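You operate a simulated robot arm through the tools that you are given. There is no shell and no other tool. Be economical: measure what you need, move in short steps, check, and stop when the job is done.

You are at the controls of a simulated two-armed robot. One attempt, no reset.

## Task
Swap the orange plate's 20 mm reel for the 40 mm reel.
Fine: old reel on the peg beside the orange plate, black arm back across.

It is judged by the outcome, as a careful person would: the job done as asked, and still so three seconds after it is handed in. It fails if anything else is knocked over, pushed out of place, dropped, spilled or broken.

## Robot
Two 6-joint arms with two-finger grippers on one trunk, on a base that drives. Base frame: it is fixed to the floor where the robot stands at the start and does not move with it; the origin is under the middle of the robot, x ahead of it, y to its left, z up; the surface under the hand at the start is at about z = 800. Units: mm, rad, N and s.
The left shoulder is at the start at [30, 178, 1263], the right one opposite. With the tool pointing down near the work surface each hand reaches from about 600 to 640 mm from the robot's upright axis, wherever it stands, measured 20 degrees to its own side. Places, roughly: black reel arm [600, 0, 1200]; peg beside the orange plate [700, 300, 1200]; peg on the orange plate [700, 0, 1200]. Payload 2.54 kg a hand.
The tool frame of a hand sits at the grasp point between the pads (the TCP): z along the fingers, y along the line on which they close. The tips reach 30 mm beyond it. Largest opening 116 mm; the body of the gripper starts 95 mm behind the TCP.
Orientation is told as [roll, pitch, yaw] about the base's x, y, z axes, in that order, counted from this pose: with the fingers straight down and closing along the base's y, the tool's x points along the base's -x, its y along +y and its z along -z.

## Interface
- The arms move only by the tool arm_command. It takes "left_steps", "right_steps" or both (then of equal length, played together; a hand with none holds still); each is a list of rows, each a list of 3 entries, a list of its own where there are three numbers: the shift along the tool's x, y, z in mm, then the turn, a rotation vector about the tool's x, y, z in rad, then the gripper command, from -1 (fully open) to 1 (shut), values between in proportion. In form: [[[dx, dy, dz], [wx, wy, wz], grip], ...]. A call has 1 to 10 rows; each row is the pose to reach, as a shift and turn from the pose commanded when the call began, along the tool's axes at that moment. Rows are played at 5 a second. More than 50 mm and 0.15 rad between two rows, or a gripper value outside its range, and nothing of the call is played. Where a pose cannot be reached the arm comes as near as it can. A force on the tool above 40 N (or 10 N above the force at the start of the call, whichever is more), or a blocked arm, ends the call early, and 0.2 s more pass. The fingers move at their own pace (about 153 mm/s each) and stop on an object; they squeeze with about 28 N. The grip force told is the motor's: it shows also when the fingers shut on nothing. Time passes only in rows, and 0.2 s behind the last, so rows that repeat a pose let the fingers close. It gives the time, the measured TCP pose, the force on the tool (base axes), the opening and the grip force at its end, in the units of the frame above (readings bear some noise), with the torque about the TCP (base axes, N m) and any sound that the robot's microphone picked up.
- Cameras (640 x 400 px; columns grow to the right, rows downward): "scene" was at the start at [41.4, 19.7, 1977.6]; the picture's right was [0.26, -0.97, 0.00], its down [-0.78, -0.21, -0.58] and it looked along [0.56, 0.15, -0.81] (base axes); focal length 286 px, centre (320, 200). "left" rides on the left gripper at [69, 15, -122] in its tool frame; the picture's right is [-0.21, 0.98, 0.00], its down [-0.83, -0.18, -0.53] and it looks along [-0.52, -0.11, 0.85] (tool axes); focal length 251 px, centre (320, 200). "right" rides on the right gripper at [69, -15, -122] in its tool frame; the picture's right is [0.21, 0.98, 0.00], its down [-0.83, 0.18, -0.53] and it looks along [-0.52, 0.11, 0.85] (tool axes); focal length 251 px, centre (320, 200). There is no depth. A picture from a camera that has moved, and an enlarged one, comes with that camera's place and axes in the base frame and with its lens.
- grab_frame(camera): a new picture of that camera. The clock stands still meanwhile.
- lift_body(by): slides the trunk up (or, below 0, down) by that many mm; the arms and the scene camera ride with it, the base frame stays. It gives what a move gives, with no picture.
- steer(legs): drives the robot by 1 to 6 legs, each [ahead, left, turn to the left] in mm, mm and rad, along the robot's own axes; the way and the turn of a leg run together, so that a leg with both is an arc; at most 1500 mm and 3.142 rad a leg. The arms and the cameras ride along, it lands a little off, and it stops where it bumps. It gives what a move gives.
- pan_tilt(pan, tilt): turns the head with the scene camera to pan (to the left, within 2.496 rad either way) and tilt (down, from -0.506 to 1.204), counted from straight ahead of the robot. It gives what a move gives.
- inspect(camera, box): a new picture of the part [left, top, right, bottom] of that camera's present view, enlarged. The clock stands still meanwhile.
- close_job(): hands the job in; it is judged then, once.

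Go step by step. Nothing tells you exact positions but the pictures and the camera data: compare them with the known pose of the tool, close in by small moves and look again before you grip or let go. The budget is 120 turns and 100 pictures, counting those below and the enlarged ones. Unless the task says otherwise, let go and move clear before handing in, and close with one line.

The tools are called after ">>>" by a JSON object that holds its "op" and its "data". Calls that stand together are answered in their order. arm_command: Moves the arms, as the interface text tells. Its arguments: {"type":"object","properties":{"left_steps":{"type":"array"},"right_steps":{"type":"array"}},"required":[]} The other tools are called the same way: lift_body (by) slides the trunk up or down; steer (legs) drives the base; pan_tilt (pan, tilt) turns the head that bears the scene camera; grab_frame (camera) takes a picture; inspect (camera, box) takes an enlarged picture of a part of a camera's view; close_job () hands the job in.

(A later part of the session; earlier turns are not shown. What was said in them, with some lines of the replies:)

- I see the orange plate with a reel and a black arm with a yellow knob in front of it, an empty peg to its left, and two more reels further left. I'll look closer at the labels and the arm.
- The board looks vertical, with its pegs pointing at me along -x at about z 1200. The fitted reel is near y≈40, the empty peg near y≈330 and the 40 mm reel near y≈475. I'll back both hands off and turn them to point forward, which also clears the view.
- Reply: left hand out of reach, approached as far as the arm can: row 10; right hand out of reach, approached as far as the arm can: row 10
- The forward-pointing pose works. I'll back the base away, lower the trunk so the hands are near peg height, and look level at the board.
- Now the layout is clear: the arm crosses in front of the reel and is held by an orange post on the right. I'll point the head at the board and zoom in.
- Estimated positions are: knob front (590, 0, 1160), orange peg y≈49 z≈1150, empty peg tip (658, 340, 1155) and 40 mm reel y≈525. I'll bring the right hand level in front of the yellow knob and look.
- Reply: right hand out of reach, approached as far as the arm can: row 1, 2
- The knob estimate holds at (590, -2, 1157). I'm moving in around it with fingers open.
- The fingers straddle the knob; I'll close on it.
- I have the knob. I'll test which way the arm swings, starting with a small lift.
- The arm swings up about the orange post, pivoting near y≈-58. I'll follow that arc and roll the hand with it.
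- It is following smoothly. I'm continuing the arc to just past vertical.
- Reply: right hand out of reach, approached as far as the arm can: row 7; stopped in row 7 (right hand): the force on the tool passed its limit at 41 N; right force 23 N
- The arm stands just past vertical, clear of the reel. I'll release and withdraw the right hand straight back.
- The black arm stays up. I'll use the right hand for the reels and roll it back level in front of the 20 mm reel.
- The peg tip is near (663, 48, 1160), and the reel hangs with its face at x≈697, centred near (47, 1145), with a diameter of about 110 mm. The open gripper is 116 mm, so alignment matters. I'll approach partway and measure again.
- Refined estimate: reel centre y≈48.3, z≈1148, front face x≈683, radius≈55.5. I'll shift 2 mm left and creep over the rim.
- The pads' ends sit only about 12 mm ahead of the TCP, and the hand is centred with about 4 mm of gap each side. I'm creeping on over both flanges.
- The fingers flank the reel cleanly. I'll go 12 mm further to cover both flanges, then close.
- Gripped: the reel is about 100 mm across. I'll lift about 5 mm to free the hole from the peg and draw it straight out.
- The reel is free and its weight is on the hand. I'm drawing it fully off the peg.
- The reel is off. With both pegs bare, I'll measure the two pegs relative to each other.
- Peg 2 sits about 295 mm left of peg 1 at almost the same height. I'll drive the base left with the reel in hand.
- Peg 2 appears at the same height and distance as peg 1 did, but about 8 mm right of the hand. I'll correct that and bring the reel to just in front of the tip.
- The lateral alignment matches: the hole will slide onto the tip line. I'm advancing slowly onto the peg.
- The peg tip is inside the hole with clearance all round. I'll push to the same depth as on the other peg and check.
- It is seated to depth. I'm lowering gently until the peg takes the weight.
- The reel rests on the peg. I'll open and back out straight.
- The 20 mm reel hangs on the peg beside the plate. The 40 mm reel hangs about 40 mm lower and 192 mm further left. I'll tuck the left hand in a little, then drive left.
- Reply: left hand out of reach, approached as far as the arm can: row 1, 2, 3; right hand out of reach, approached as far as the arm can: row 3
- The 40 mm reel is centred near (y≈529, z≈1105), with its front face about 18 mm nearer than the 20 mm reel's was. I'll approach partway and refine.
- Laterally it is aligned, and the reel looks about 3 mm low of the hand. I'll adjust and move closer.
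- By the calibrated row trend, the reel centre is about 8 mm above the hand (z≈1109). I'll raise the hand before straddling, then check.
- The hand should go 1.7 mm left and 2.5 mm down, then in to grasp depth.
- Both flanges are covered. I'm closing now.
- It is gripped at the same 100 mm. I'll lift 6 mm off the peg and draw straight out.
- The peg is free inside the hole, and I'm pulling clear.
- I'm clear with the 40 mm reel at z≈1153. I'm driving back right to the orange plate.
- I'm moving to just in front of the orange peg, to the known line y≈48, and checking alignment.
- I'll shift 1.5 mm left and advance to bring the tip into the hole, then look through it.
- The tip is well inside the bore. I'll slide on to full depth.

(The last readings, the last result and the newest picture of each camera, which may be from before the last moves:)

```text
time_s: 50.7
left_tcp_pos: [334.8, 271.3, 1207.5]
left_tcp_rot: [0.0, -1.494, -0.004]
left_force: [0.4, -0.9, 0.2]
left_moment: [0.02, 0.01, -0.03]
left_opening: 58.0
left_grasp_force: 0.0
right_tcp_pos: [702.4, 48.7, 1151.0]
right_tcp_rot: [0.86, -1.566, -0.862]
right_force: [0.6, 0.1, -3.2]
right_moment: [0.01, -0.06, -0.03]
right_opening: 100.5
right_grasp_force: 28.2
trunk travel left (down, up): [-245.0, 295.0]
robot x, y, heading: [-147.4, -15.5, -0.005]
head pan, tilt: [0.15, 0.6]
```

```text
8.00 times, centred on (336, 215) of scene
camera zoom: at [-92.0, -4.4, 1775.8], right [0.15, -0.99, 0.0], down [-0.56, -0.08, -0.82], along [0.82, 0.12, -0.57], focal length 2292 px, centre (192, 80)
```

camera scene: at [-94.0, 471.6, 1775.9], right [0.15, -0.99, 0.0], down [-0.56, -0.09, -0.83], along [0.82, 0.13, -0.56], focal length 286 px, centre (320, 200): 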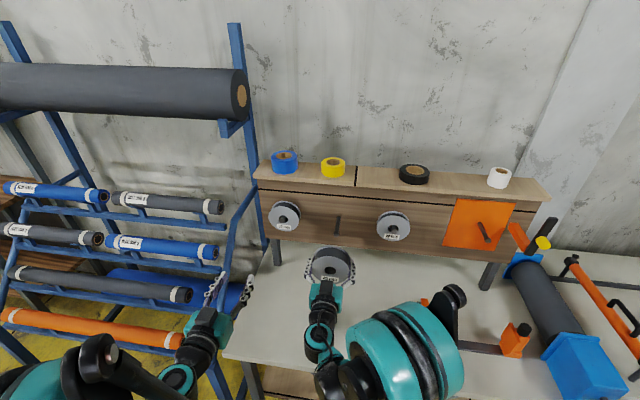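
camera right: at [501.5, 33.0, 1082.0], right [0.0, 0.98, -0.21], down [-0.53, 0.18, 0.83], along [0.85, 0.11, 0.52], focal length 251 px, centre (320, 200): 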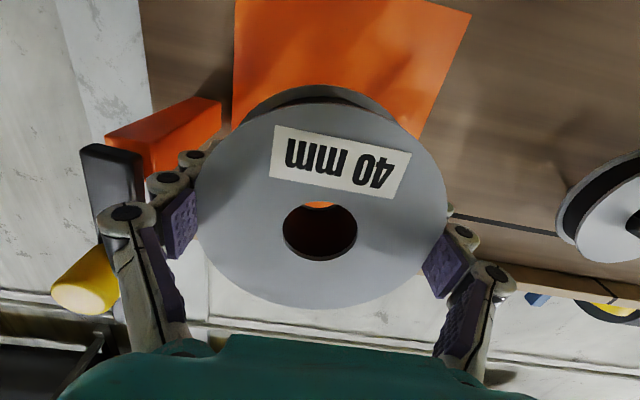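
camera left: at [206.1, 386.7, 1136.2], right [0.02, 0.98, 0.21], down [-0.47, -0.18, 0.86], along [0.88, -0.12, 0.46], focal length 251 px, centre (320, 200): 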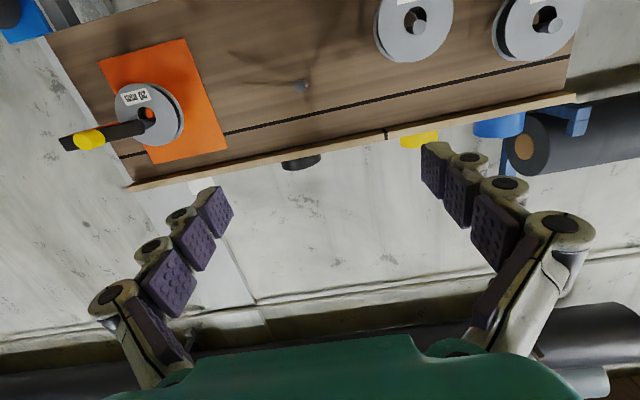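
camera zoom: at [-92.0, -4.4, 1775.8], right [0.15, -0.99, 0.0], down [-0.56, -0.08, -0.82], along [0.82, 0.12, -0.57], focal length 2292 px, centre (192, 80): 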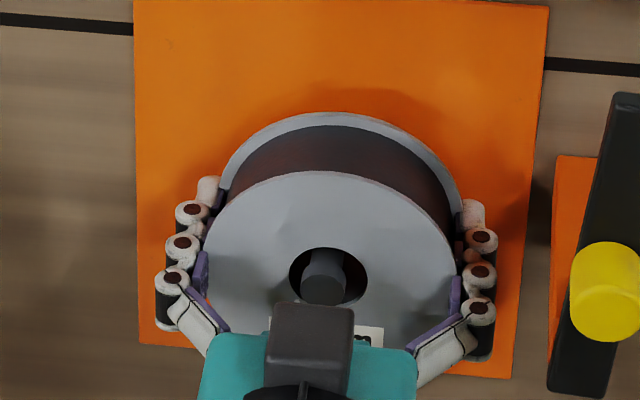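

It is fully on. I'm lowering onto the peg in small steps.

>>> {"op": "arm_command", "data": {"right_steps": [[[1.5, 0, 0], [0, 0, 0], 1], [[3, 0, 0], [0, 0, 0], 1]]}}

>>> {"op": "arm_command", "data": {"right_steps": [[[1, 0, 0], [0, 0, 0], 1], [[1.6, 0, 0], [0, 0, 0], 1]]}}

```text
time_s: 51.3
left_tcp_pos: [335.1, 271.4, 1207.9]
left_tcp_rot: [0.002, -1.493, -0.006]
left_force: [-0.4, 0.7, -0.3]
left_moment: [0.0, 0.01, -0.03]
left_opening: 58.1
left_grasp_force: 0.0
right_tcp_pos: [701.4, 48.7, 1148.4]
right_tcp_rot: [0.872, -1.566, -0.876]
right_force: [-0.6, -0.1, -4.2]
right_moment: [-0.01, -0.05, -0.02]
right_opening: 100.6
right_grasp_force: 28.1
trunk travel left (down, up): [-245.0, 295.0]
robot x, y, heading: [-150.8, -19.0, -0.003]
head pan, tilt: [0.15, 0.6]
```

```text
time_s: 51.9
left_tcp_pos: [332.9, 271.4, 1208.8]
left_tcp_rot: [0.0, -1.496, -0.002]
left_force: [0.1, -0.9, 0.6]
left_moment: [0.02, 0.02, 0.03]
left_opening: 57.9
left_grasp_force: 0.1
right_tcp_pos: [700.4, 47.6, 1147.4]
right_tcp_rot: [0.97, -1.568, -0.971]
right_force: [3.4, 2.0, 9.8]
right_moment: [0.02, 0.26, -0.03]
right_opening: 100.5
right_grasp_force: 28.2
trunk travel left (down, up): [-245.0, 295.0]
robot x, y, heading: [-150.6, -19.8, -0.001]
head pan, tilt: [0.15, 0.6]
```

The peg now carries the reel. I'll relieve the load, open, and back straight out.

>>> {"op": "arm_command", "data": {"right_steps": [[[-1, 0, 0], [0, 0, 0], 1], [[-1, 0, 0], [0, 0, 0], -0.85], [[-1, 0, 0], [0, 0, 0], -1], [[-1, 0, 0], [0, 0, 0], -1]]}}

>>> {"op": "arm_command", "data": {"right_steps": [[[0, 0, -8], [0, 0, 0], -1], [[0, 0, -20], [0, 0, 0], -1], [[0, 0, -40], [0, 0, 0], -1], [[0, 0, -80], [0, 0, 0], -1], [[0, 0, -120], [0, 0, 0], -1], [[0, 0, -160], [0, 0, 0], -1], [[0, 0, -200], [0, 0, 0], -1]]}}

>>> {"op": "inspect", "data": {"camera": "scene", "box": [256, 170, 416, 270]}}

>>> {"op": "grab_frame", "data": {"camera": "right"}}

```text
time_s: 52.9
left_tcp_pos: [334.0, 273.1, 1209.2]
left_tcp_rot: [0.002, -1.495, -0.006]
left_force: [-0.3, -0.6, -0.2]
left_moment: [0.03, -0.04, -0.01]
left_opening: 58.2
left_grasp_force: 0.1
right_tcp_pos: [702.2, 48.8, 1148.2]
right_tcp_rot: [0.933, -1.566, -0.934]
right_force: [0.1, 0.8, -0.1]
right_moment: [0.01, -0.02, 0.0]
right_opening: 116.2
right_grasp_force: 0.1
trunk travel left (down, up): [-245.0, 295.0]
robot x, y, heading: [-149.9, -15.2, -0.006]
head pan, tilt: [0.15, 0.6]
```

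```text
time_s: 54.5
left_tcp_pos: [333.3, 270.9, 1209.7]
left_tcp_rot: [0.0, -1.495, -0.005]
left_force: [0.2, -0.1, -0.4]
left_moment: [-0.03, 0.0, 0.02]
left_opening: 57.9
left_grasp_force: 0.1
right_tcp_pos: [499.4, 48.8, 1148.5]
right_tcp_rot: [1.126, -1.567, -1.129]
right_force: [0.5, -0.3, 0.5]
right_moment: [0.04, 0.01, -0.05]
right_opening: 115.9
right_grasp_force: 0.0
trunk travel left (down, up): [-245.0, 295.0]
robot x, y, heading: [-150.7, -14.7, -0.003]
head pan, tilt: [0.15, 0.6]
```

```text
4.00 times, centred on (336, 220) of scene
camera zoom: at [-94.2, -4.4, 1775.9], right [0.15, -0.99, 0.0], down [-0.56, -0.08, -0.83], along [0.82, 0.12, -0.56], focal length 1146 px, centre (256, 120)
```

zoom: 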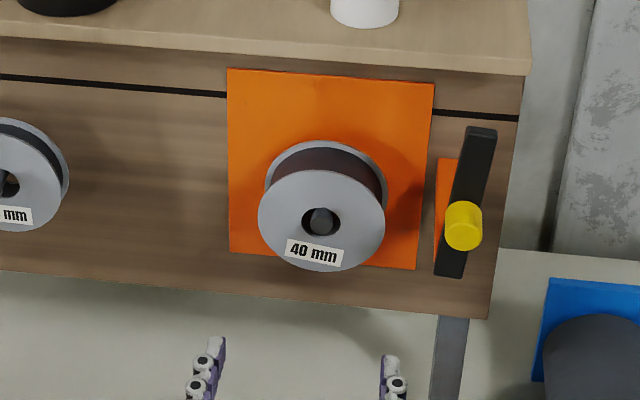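

```text
27 pictures are left
camera right: at [378.4, 33.8, 1079.6], right [0.0, 0.98, -0.21], down [-0.53, 0.18, 0.83], along [0.85, 0.11, 0.52], focal length 251 px, centre (320, 200)
```

right: 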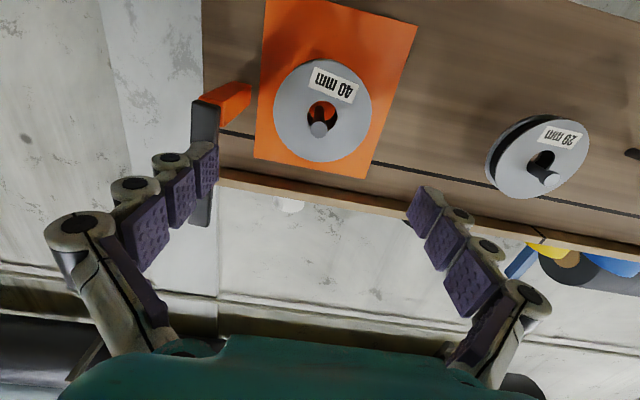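

The 40 mm reel hangs on the orange plate's peg. Next I'll roll the right hand again and approach the knob to swing the arm back.

>>> {"op": "arm_command", "data": {"right_steps": [[[-7, -12, -6], [0, 0, 0.149], -0.6], [[-14, -24, -12], [0, 0, 0.298], -0.2], [[-21, -36, -18], [0, 0, 0.447], 0], [[-28, -48, -24], [0, 0, 0.596], 0], [[-35, -60, -30], [0, 0, 0.745], 0], [[-42, -72, -30], [0, 0, 0.894], 0], [[-49, -84, -30], [0, 0, 1.043], 0], [[-56, -96, -30], [0, 0, 1.192], 0], [[-63, -108, -30], [0, 0, 1.341], 0], [[-70, -118, -30], [0, 0, 1.49], 0]]}}

>>> {"op": "grab_frame", "data": {"camera": "right"}}

>>> {"op": "inspect", "data": {"camera": "scene", "box": [310, 170, 438, 250]}}

```text
time_s: 56.7
left_tcp_pos: [332.6, 271.1, 1208.2]
left_tcp_rot: [0.006, -1.497, -0.011]
left_force: [0.0, -0.4, 1.1]
left_moment: [0.0, 0.0, 0.0]
left_opening: 57.6
left_grasp_force: 0.1
right_tcp_pos: [471.8, -71.8, 1218.1]
right_tcp_rot: [1.554, -0.08, -1.57]
right_force: [-0.3, 0.1, -0.1]
right_moment: [-0.02, 0.0, 0.03]
right_opening: 58.1
right_grasp_force: 0.1
trunk travel left (down, up): [-245.0, 295.0]
robot x, y, heading: [-156.3, -22.9, -0.003]
head pan, tilt: [0.15, 0.6]
```

```text
26 pictures are left
camera right: at [350.0, -4.4, 1199.0], right [0.02, 0.29, 0.96], down [-0.53, -0.81, 0.26], along [0.85, -0.51, 0.14], focal length 251 px, centre (320, 200)
```

right: 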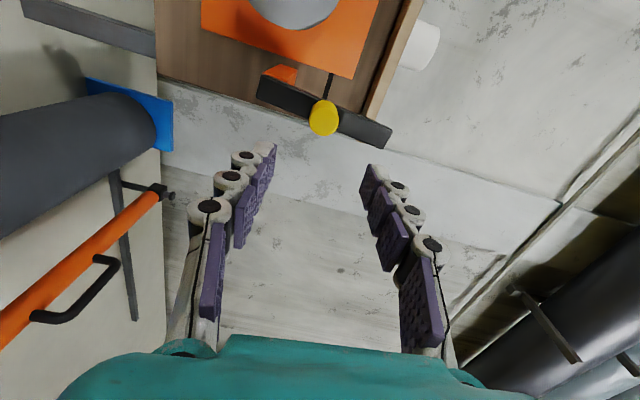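

```text
5.00 times, centred on (374, 210) of scene
camera zoom: at [-93.4, -5.1, 1775.9], right [0.15, -0.99, 0.0], down [-0.56, -0.08, -0.83], along [0.82, 0.12, -0.56], focal length 1432 px, centre (50, 150)
```

zoom: 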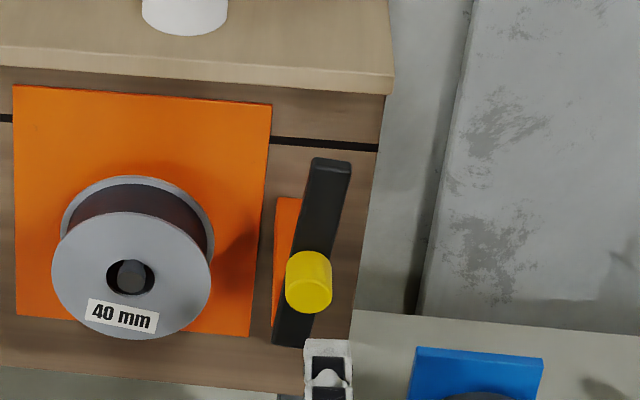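

The knob is near (590, -62, 1217). I'll move in on it with a moderate opening and grip.

>>> {"op": "arm_command", "data": {"right_steps": [[[9, 0, 35], [0, 0, 0], 0], [[9, 0, 65], [0, 0, 0], 0], [[9, 0, 85], [0, 0, 0], 0], [[9, 0, 102], [0, 0, 0], 0], [[9, 0, 102], [0, 0, 0], 0]]}}

>>> {"op": "grab_frame", "data": {"camera": "right"}}

>>> {"op": "inspect", "data": {"camera": "scene", "box": [310, 170, 438, 250]}}

```text
time_s: 57.9
left_tcp_pos: [334.4, 270.8, 1207.9]
left_tcp_rot: [0.002, -1.497, -0.005]
left_force: [0.4, -0.5, 0.9]
left_moment: [0.01, -0.02, -0.01]
left_opening: 57.9
left_grasp_force: 0.0
right_tcp_pos: [572.0, -61.0, 1217.5]
right_tcp_rot: [1.555, -0.08, -1.571]
right_force: [-0.4, 1.2, 0.2]
right_moment: [0.0, 0.0, 0.01]
right_opening: 57.9
right_grasp_force: 0.1
trunk travel left (down, up): [-245.0, 295.0]
robot x, y, heading: [-153.4, -19.0, -0.001]
head pan, tilt: [0.15, 0.6]
```

```text
24 pictures are left
camera right: at [451.7, 5.5, 1197.9], right [0.01, 0.29, 0.96], down [-0.53, -0.81, 0.26], along [0.85, -0.51, 0.14], focal length 251 px, centre (320, 200)
```

right: 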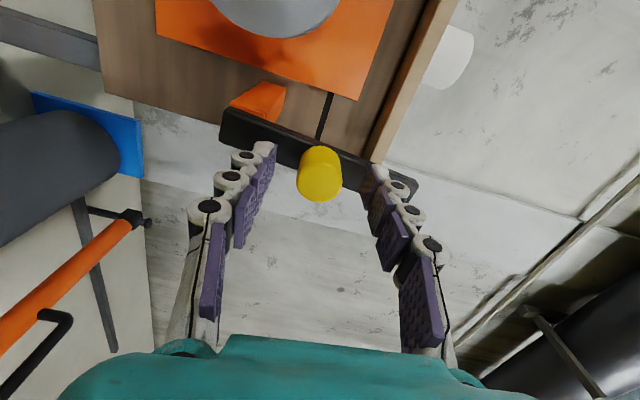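

```text
5.00 times, centred on (374, 210) of scene
camera zoom: at [-93.2, -4.5, 1775.8], right [0.15, -0.99, 0.0], down [-0.56, -0.08, -0.83], along [0.82, 0.12, -0.56], focal length 1432 px, centre (50, 150)
```

zoom: 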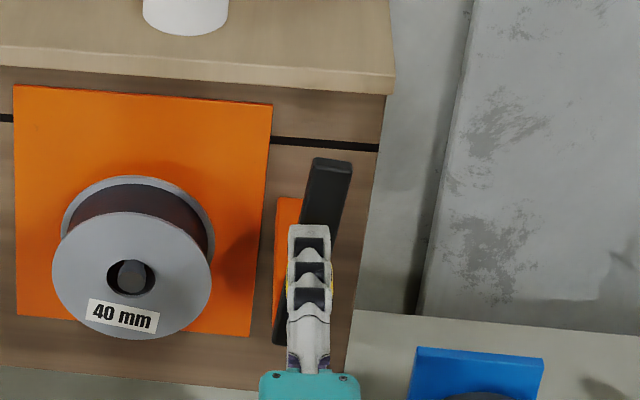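

>>> {"op": "arm_command", "data": {"right_steps": [[[0, 0, 1], [0, 0, 0], 0.5], [[0, 0, 1], [0, 0, 0], 1], [[0, 0, 1], [0, 0, 0], 1], [[0, 0, 1], [0, 0, 0], 1]]}}

```text
time_s: 58.9
left_tcp_pos: [333.5, 270.7, 1208.5]
left_tcp_rot: [0.002, -1.496, -0.006]
left_force: [-0.5, 0.4, 0.1]
left_moment: [0.0, 0.02, -0.02]
left_opening: 58.0
left_grasp_force: 0.0
right_tcp_pos: [574.6, -62.4, 1217.4]
right_tcp_rot: [1.555, -0.082, -1.572]
right_force: [0.1, -0.6, -0.8]
right_moment: [-0.19, -0.15, -0.02]
right_opening: 26.4
right_grasp_force: 44.3
trunk travel left (down, up): [-245.0, 295.0]
robot x, y, heading: [-147.5, -19.7, -0.001]
head pan, tilt: [0.15, 0.6]
```

The knob is gripped. I'm swinging the arm back along its arc, in two stages.

>>> {"op": "arm_command", "data": {"right_steps": [[[8.7, 0.3, 0], [0, 0, -0.145], 1], [[17.3, -0.6, 0], [0, 0, -0.29], 1], [[25.8, -2.7, 0], [0, 0, -0.435], 1], [[33.8, -6, 0], [0, 0, -0.58], 1], [[41.3, -10.5, 0], [0, 0, -0.725], 1], [[48, -16, 0], [0, 0, -0.87], 1]]}}

>>> {"op": "inspect", "data": {"camera": "scene", "box": [310, 170, 438, 250]}}

```text
time_s: 60.3
left_tcp_pos: [332.3, 271.9, 1207.2]
left_tcp_rot: [0.003, -1.495, -0.007]
left_force: [0.0, -0.4, 0.4]
left_moment: [-0.02, -0.03, 0.01]
left_opening: 57.9
left_grasp_force: 0.1
right_tcp_pos: [574.0, -13.8, 1198.0]
right_tcp_rot: [1.565, -0.949, -1.568]
right_force: [3.2, -1.9, 6.0]
right_moment: [-0.33, -0.65, -0.45]
right_opening: 26.9
right_grasp_force: 44.7
trunk travel left (down, up): [-245.0, 295.0]
robot x, y, heading: [-154.4, -21.3, -0.0]
head pan, tilt: [0.15, 0.6]
```

```text
5.00 times, centred on (374, 210) of scene
camera zoom: at [-93.0, -4.7, 1775.8], right [0.15, -0.99, 0.0], down [-0.56, -0.08, -0.83], along [0.82, 0.12, -0.56], focal length 1432 px, centre (50, 150)
```

zoom: 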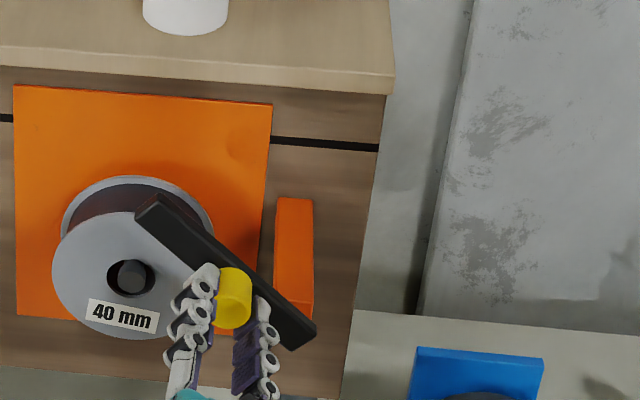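

>>> {"op": "arm_command", "data": {"right_steps": [[[8.6, 0.4, 0], [0, 0, -0.144], 1], [[17, -0.5, 0], [0, 0, -0.284], 1], [[25.1, -2.4, 0], [0, 0, -0.424], 1], [[32.9, -5.5, 0], [0, 0, -0.564], 1], [[38.2, -8.4, 0], [0, 0, -0.664], 1], [[41.7, -10.8, 0], [0, 0, -0.734], 1]]}}

>>> {"op": "inspect", "data": {"camera": "scene", "box": [310, 170, 438, 250]}}

>>> {"op": "grab_frame", "data": {"camera": "right"}}

```text
time_s: 61.7
left_tcp_pos: [333.7, 270.9, 1208.7]
left_tcp_rot: [0.012, -1.493, -0.017]
left_force: [-0.8, -0.2, 0.0]
left_moment: [0.05, 0.0, -0.01]
left_opening: 58.0
left_grasp_force: 0.1
right_tcp_pos: [574.9, -0.3, 1158.7]
right_tcp_rot: [-1.549, -1.46, 1.547]
right_force: [6.1, -5.8, 13.3]
right_moment: [0.17, 0.02, -0.24]
right_opening: 26.7
right_grasp_force: 45.2
trunk travel left (down, up): [-245.0, 295.0]
robot x, y, heading: [-151.4, -22.6, -0.005]
head pan, tilt: [0.15, 0.6]
```

```text
5.00 times, centred on (374, 210) of scene
camera zoom: at [-93.2, -5.9, 1776.0], right [0.15, -0.99, 0.0], down [-0.56, -0.08, -0.83], along [0.82, 0.12, -0.56], focal length 1432 px, centre (50, 150)
```

zoom: 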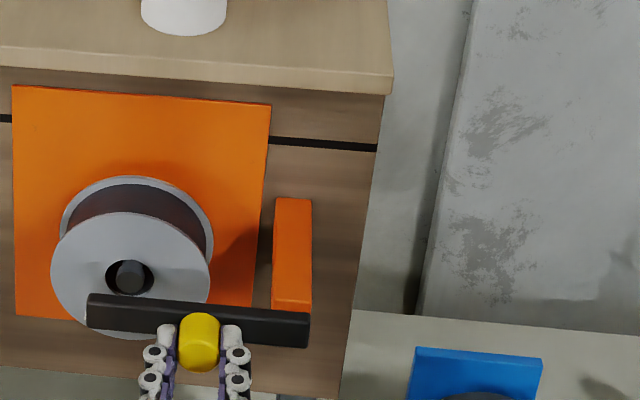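

```text
20 pictures are left
camera right: at [452.8, -23.1, 1090.4], right [0.0, 0.95, -0.32], down [-0.53, 0.27, 0.8], along [0.85, 0.17, 0.5], focal length 251 px, centre (320, 200)
```

right: 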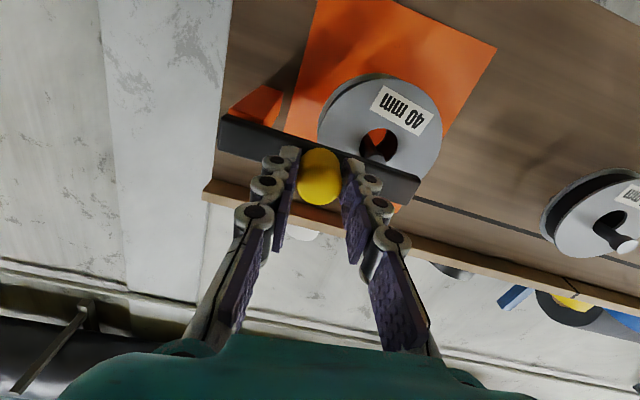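

The arm lies across in its original position. I'll release the knob and back away.

>>> {"op": "arm_command", "data": {"right_steps": [[[0, 0, 0], [0, 0, 0], 0.4], [[0, 0, 0], [0, 0, 0], -0.2], [[0, 0, -15], [0, 0, 0], -0.2], [[0, 0, -45], [0, 0, 0], -0.2], [[0, 0, -85], [0, 0, 0], -0.2], [[0, 0, -120], [0, 0, 0], -0.2]]}}

>>> {"op": "steer", "data": {"legs": [[-120, 0, 0]]}}

>>> {"op": "grab_frame", "data": {"camera": "scene"}}

>>> {"op": "inspect", "data": {"camera": "scene", "box": [210, 150, 410, 275]}}

>>> {"op": "inspect", "data": {"camera": "right", "box": [200, 0, 520, 200]}}

```text
time_s: 63.1
left_tcp_pos: [333.4, 272.0, 1209.1]
left_tcp_rot: [0.001, -1.495, -0.006]
left_force: [-0.5, -0.1, 0.5]
left_moment: [-0.03, 0.0, 0.05]
left_opening: 57.9
left_grasp_force: 0.1
right_tcp_pos: [455.9, 3.3, 1159.7]
right_tcp_rot: [-1.536, -1.461, 1.533]
right_force: [0.1, -0.3, -0.2]
right_moment: [0.03, 0.04, 0.01]
right_opening: 69.7
right_grasp_force: 0.2
right hand out of reach, approached as far as the arm can: row 6
trunk travel left (down, up): [-245.0, 295.0]
robot x, y, heading: [-146.0, -16.2, -0.001]
head pan, tilt: [0.15, 0.6]
```

```text
time_s: 64.4
left_tcp_pos: [212.9, 271.7, 1208.9]
left_tcp_rot: [0.0, -1.495, -0.006]
left_force: [-0.9, 1.0, 0.4]
left_moment: [-0.05, 0.01, -0.03]
left_opening: 57.9
left_grasp_force: 0.1
right_tcp_pos: [335.4, 2.9, 1160.5]
right_tcp_rot: [-1.541, -1.46, 1.537]
right_force: [-0.9, -1.4, 0.8]
right_moment: [-0.01, 0.02, 0.0]
right_opening: 69.7
right_grasp_force: 0.1
trunk travel left (down, up): [-245.0, 295.0]
robot x, y, heading: [-271.8, -19.5, -0.003]
head pan, tilt: [0.15, 0.6]
```

```text
19 pictures are left
camera scene: at [-214.7, -4.0, 1775.9], right [0.15, -0.99, 0.0], down [-0.56, -0.08, -0.83], along [0.82, 0.12, -0.56], focal length 286 px, centre (320, 200)
```

scene: 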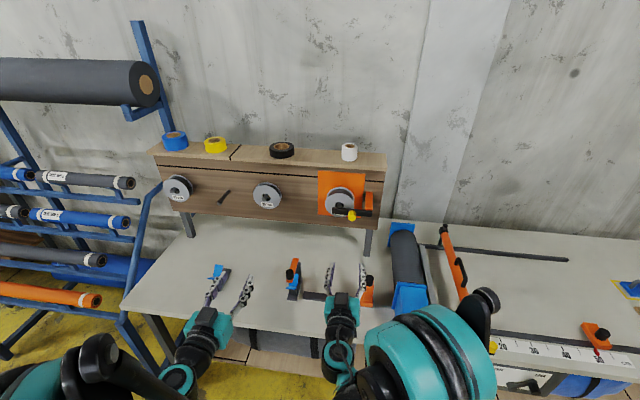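

```text
3.20 times, centred on (310, 212) of scene
camera zoom: at [-214.7, -4.0, 1775.9], right [0.15, -0.99, 0.0], down [-0.56, -0.08, -0.83], along [0.82, 0.12, -0.56], focal length 917 px, centre (352, 160)
```

zoom: 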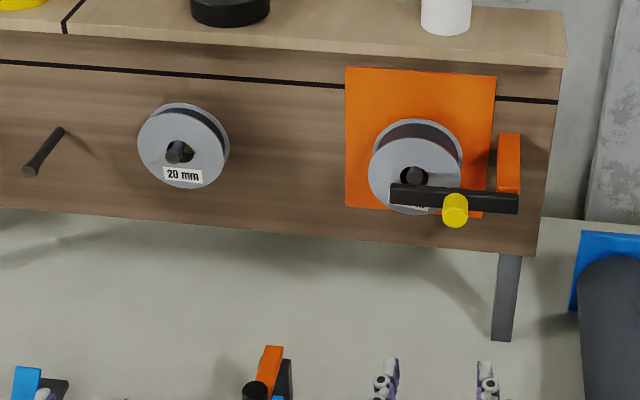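

```text
2.00 times, centred on (360, 100) of right
camera zoom: at [214.1, -20.5, 1093.0], right [0.0, 0.95, -0.32], down [-0.53, 0.27, 0.8], along [0.85, 0.17, 0.5], focal length 503 px, centre (240, 400)
```

zoom: 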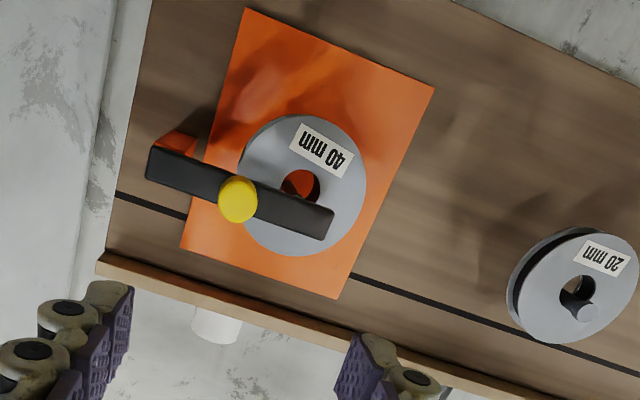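

The 40 mm reel is on the orange plate's peg, the 20 mm reel is on the peg beside it, the black arm is across and nothing else has moved. I'm handing the job in.

>>> {"op": "close_job", "data": {}}

```text
The job is handed in.
```

The reels are swapped: the 40 mm reel is on the orange plate's peg, the 20 mm reel is on the peg beside the plate, and the black arm is back across.
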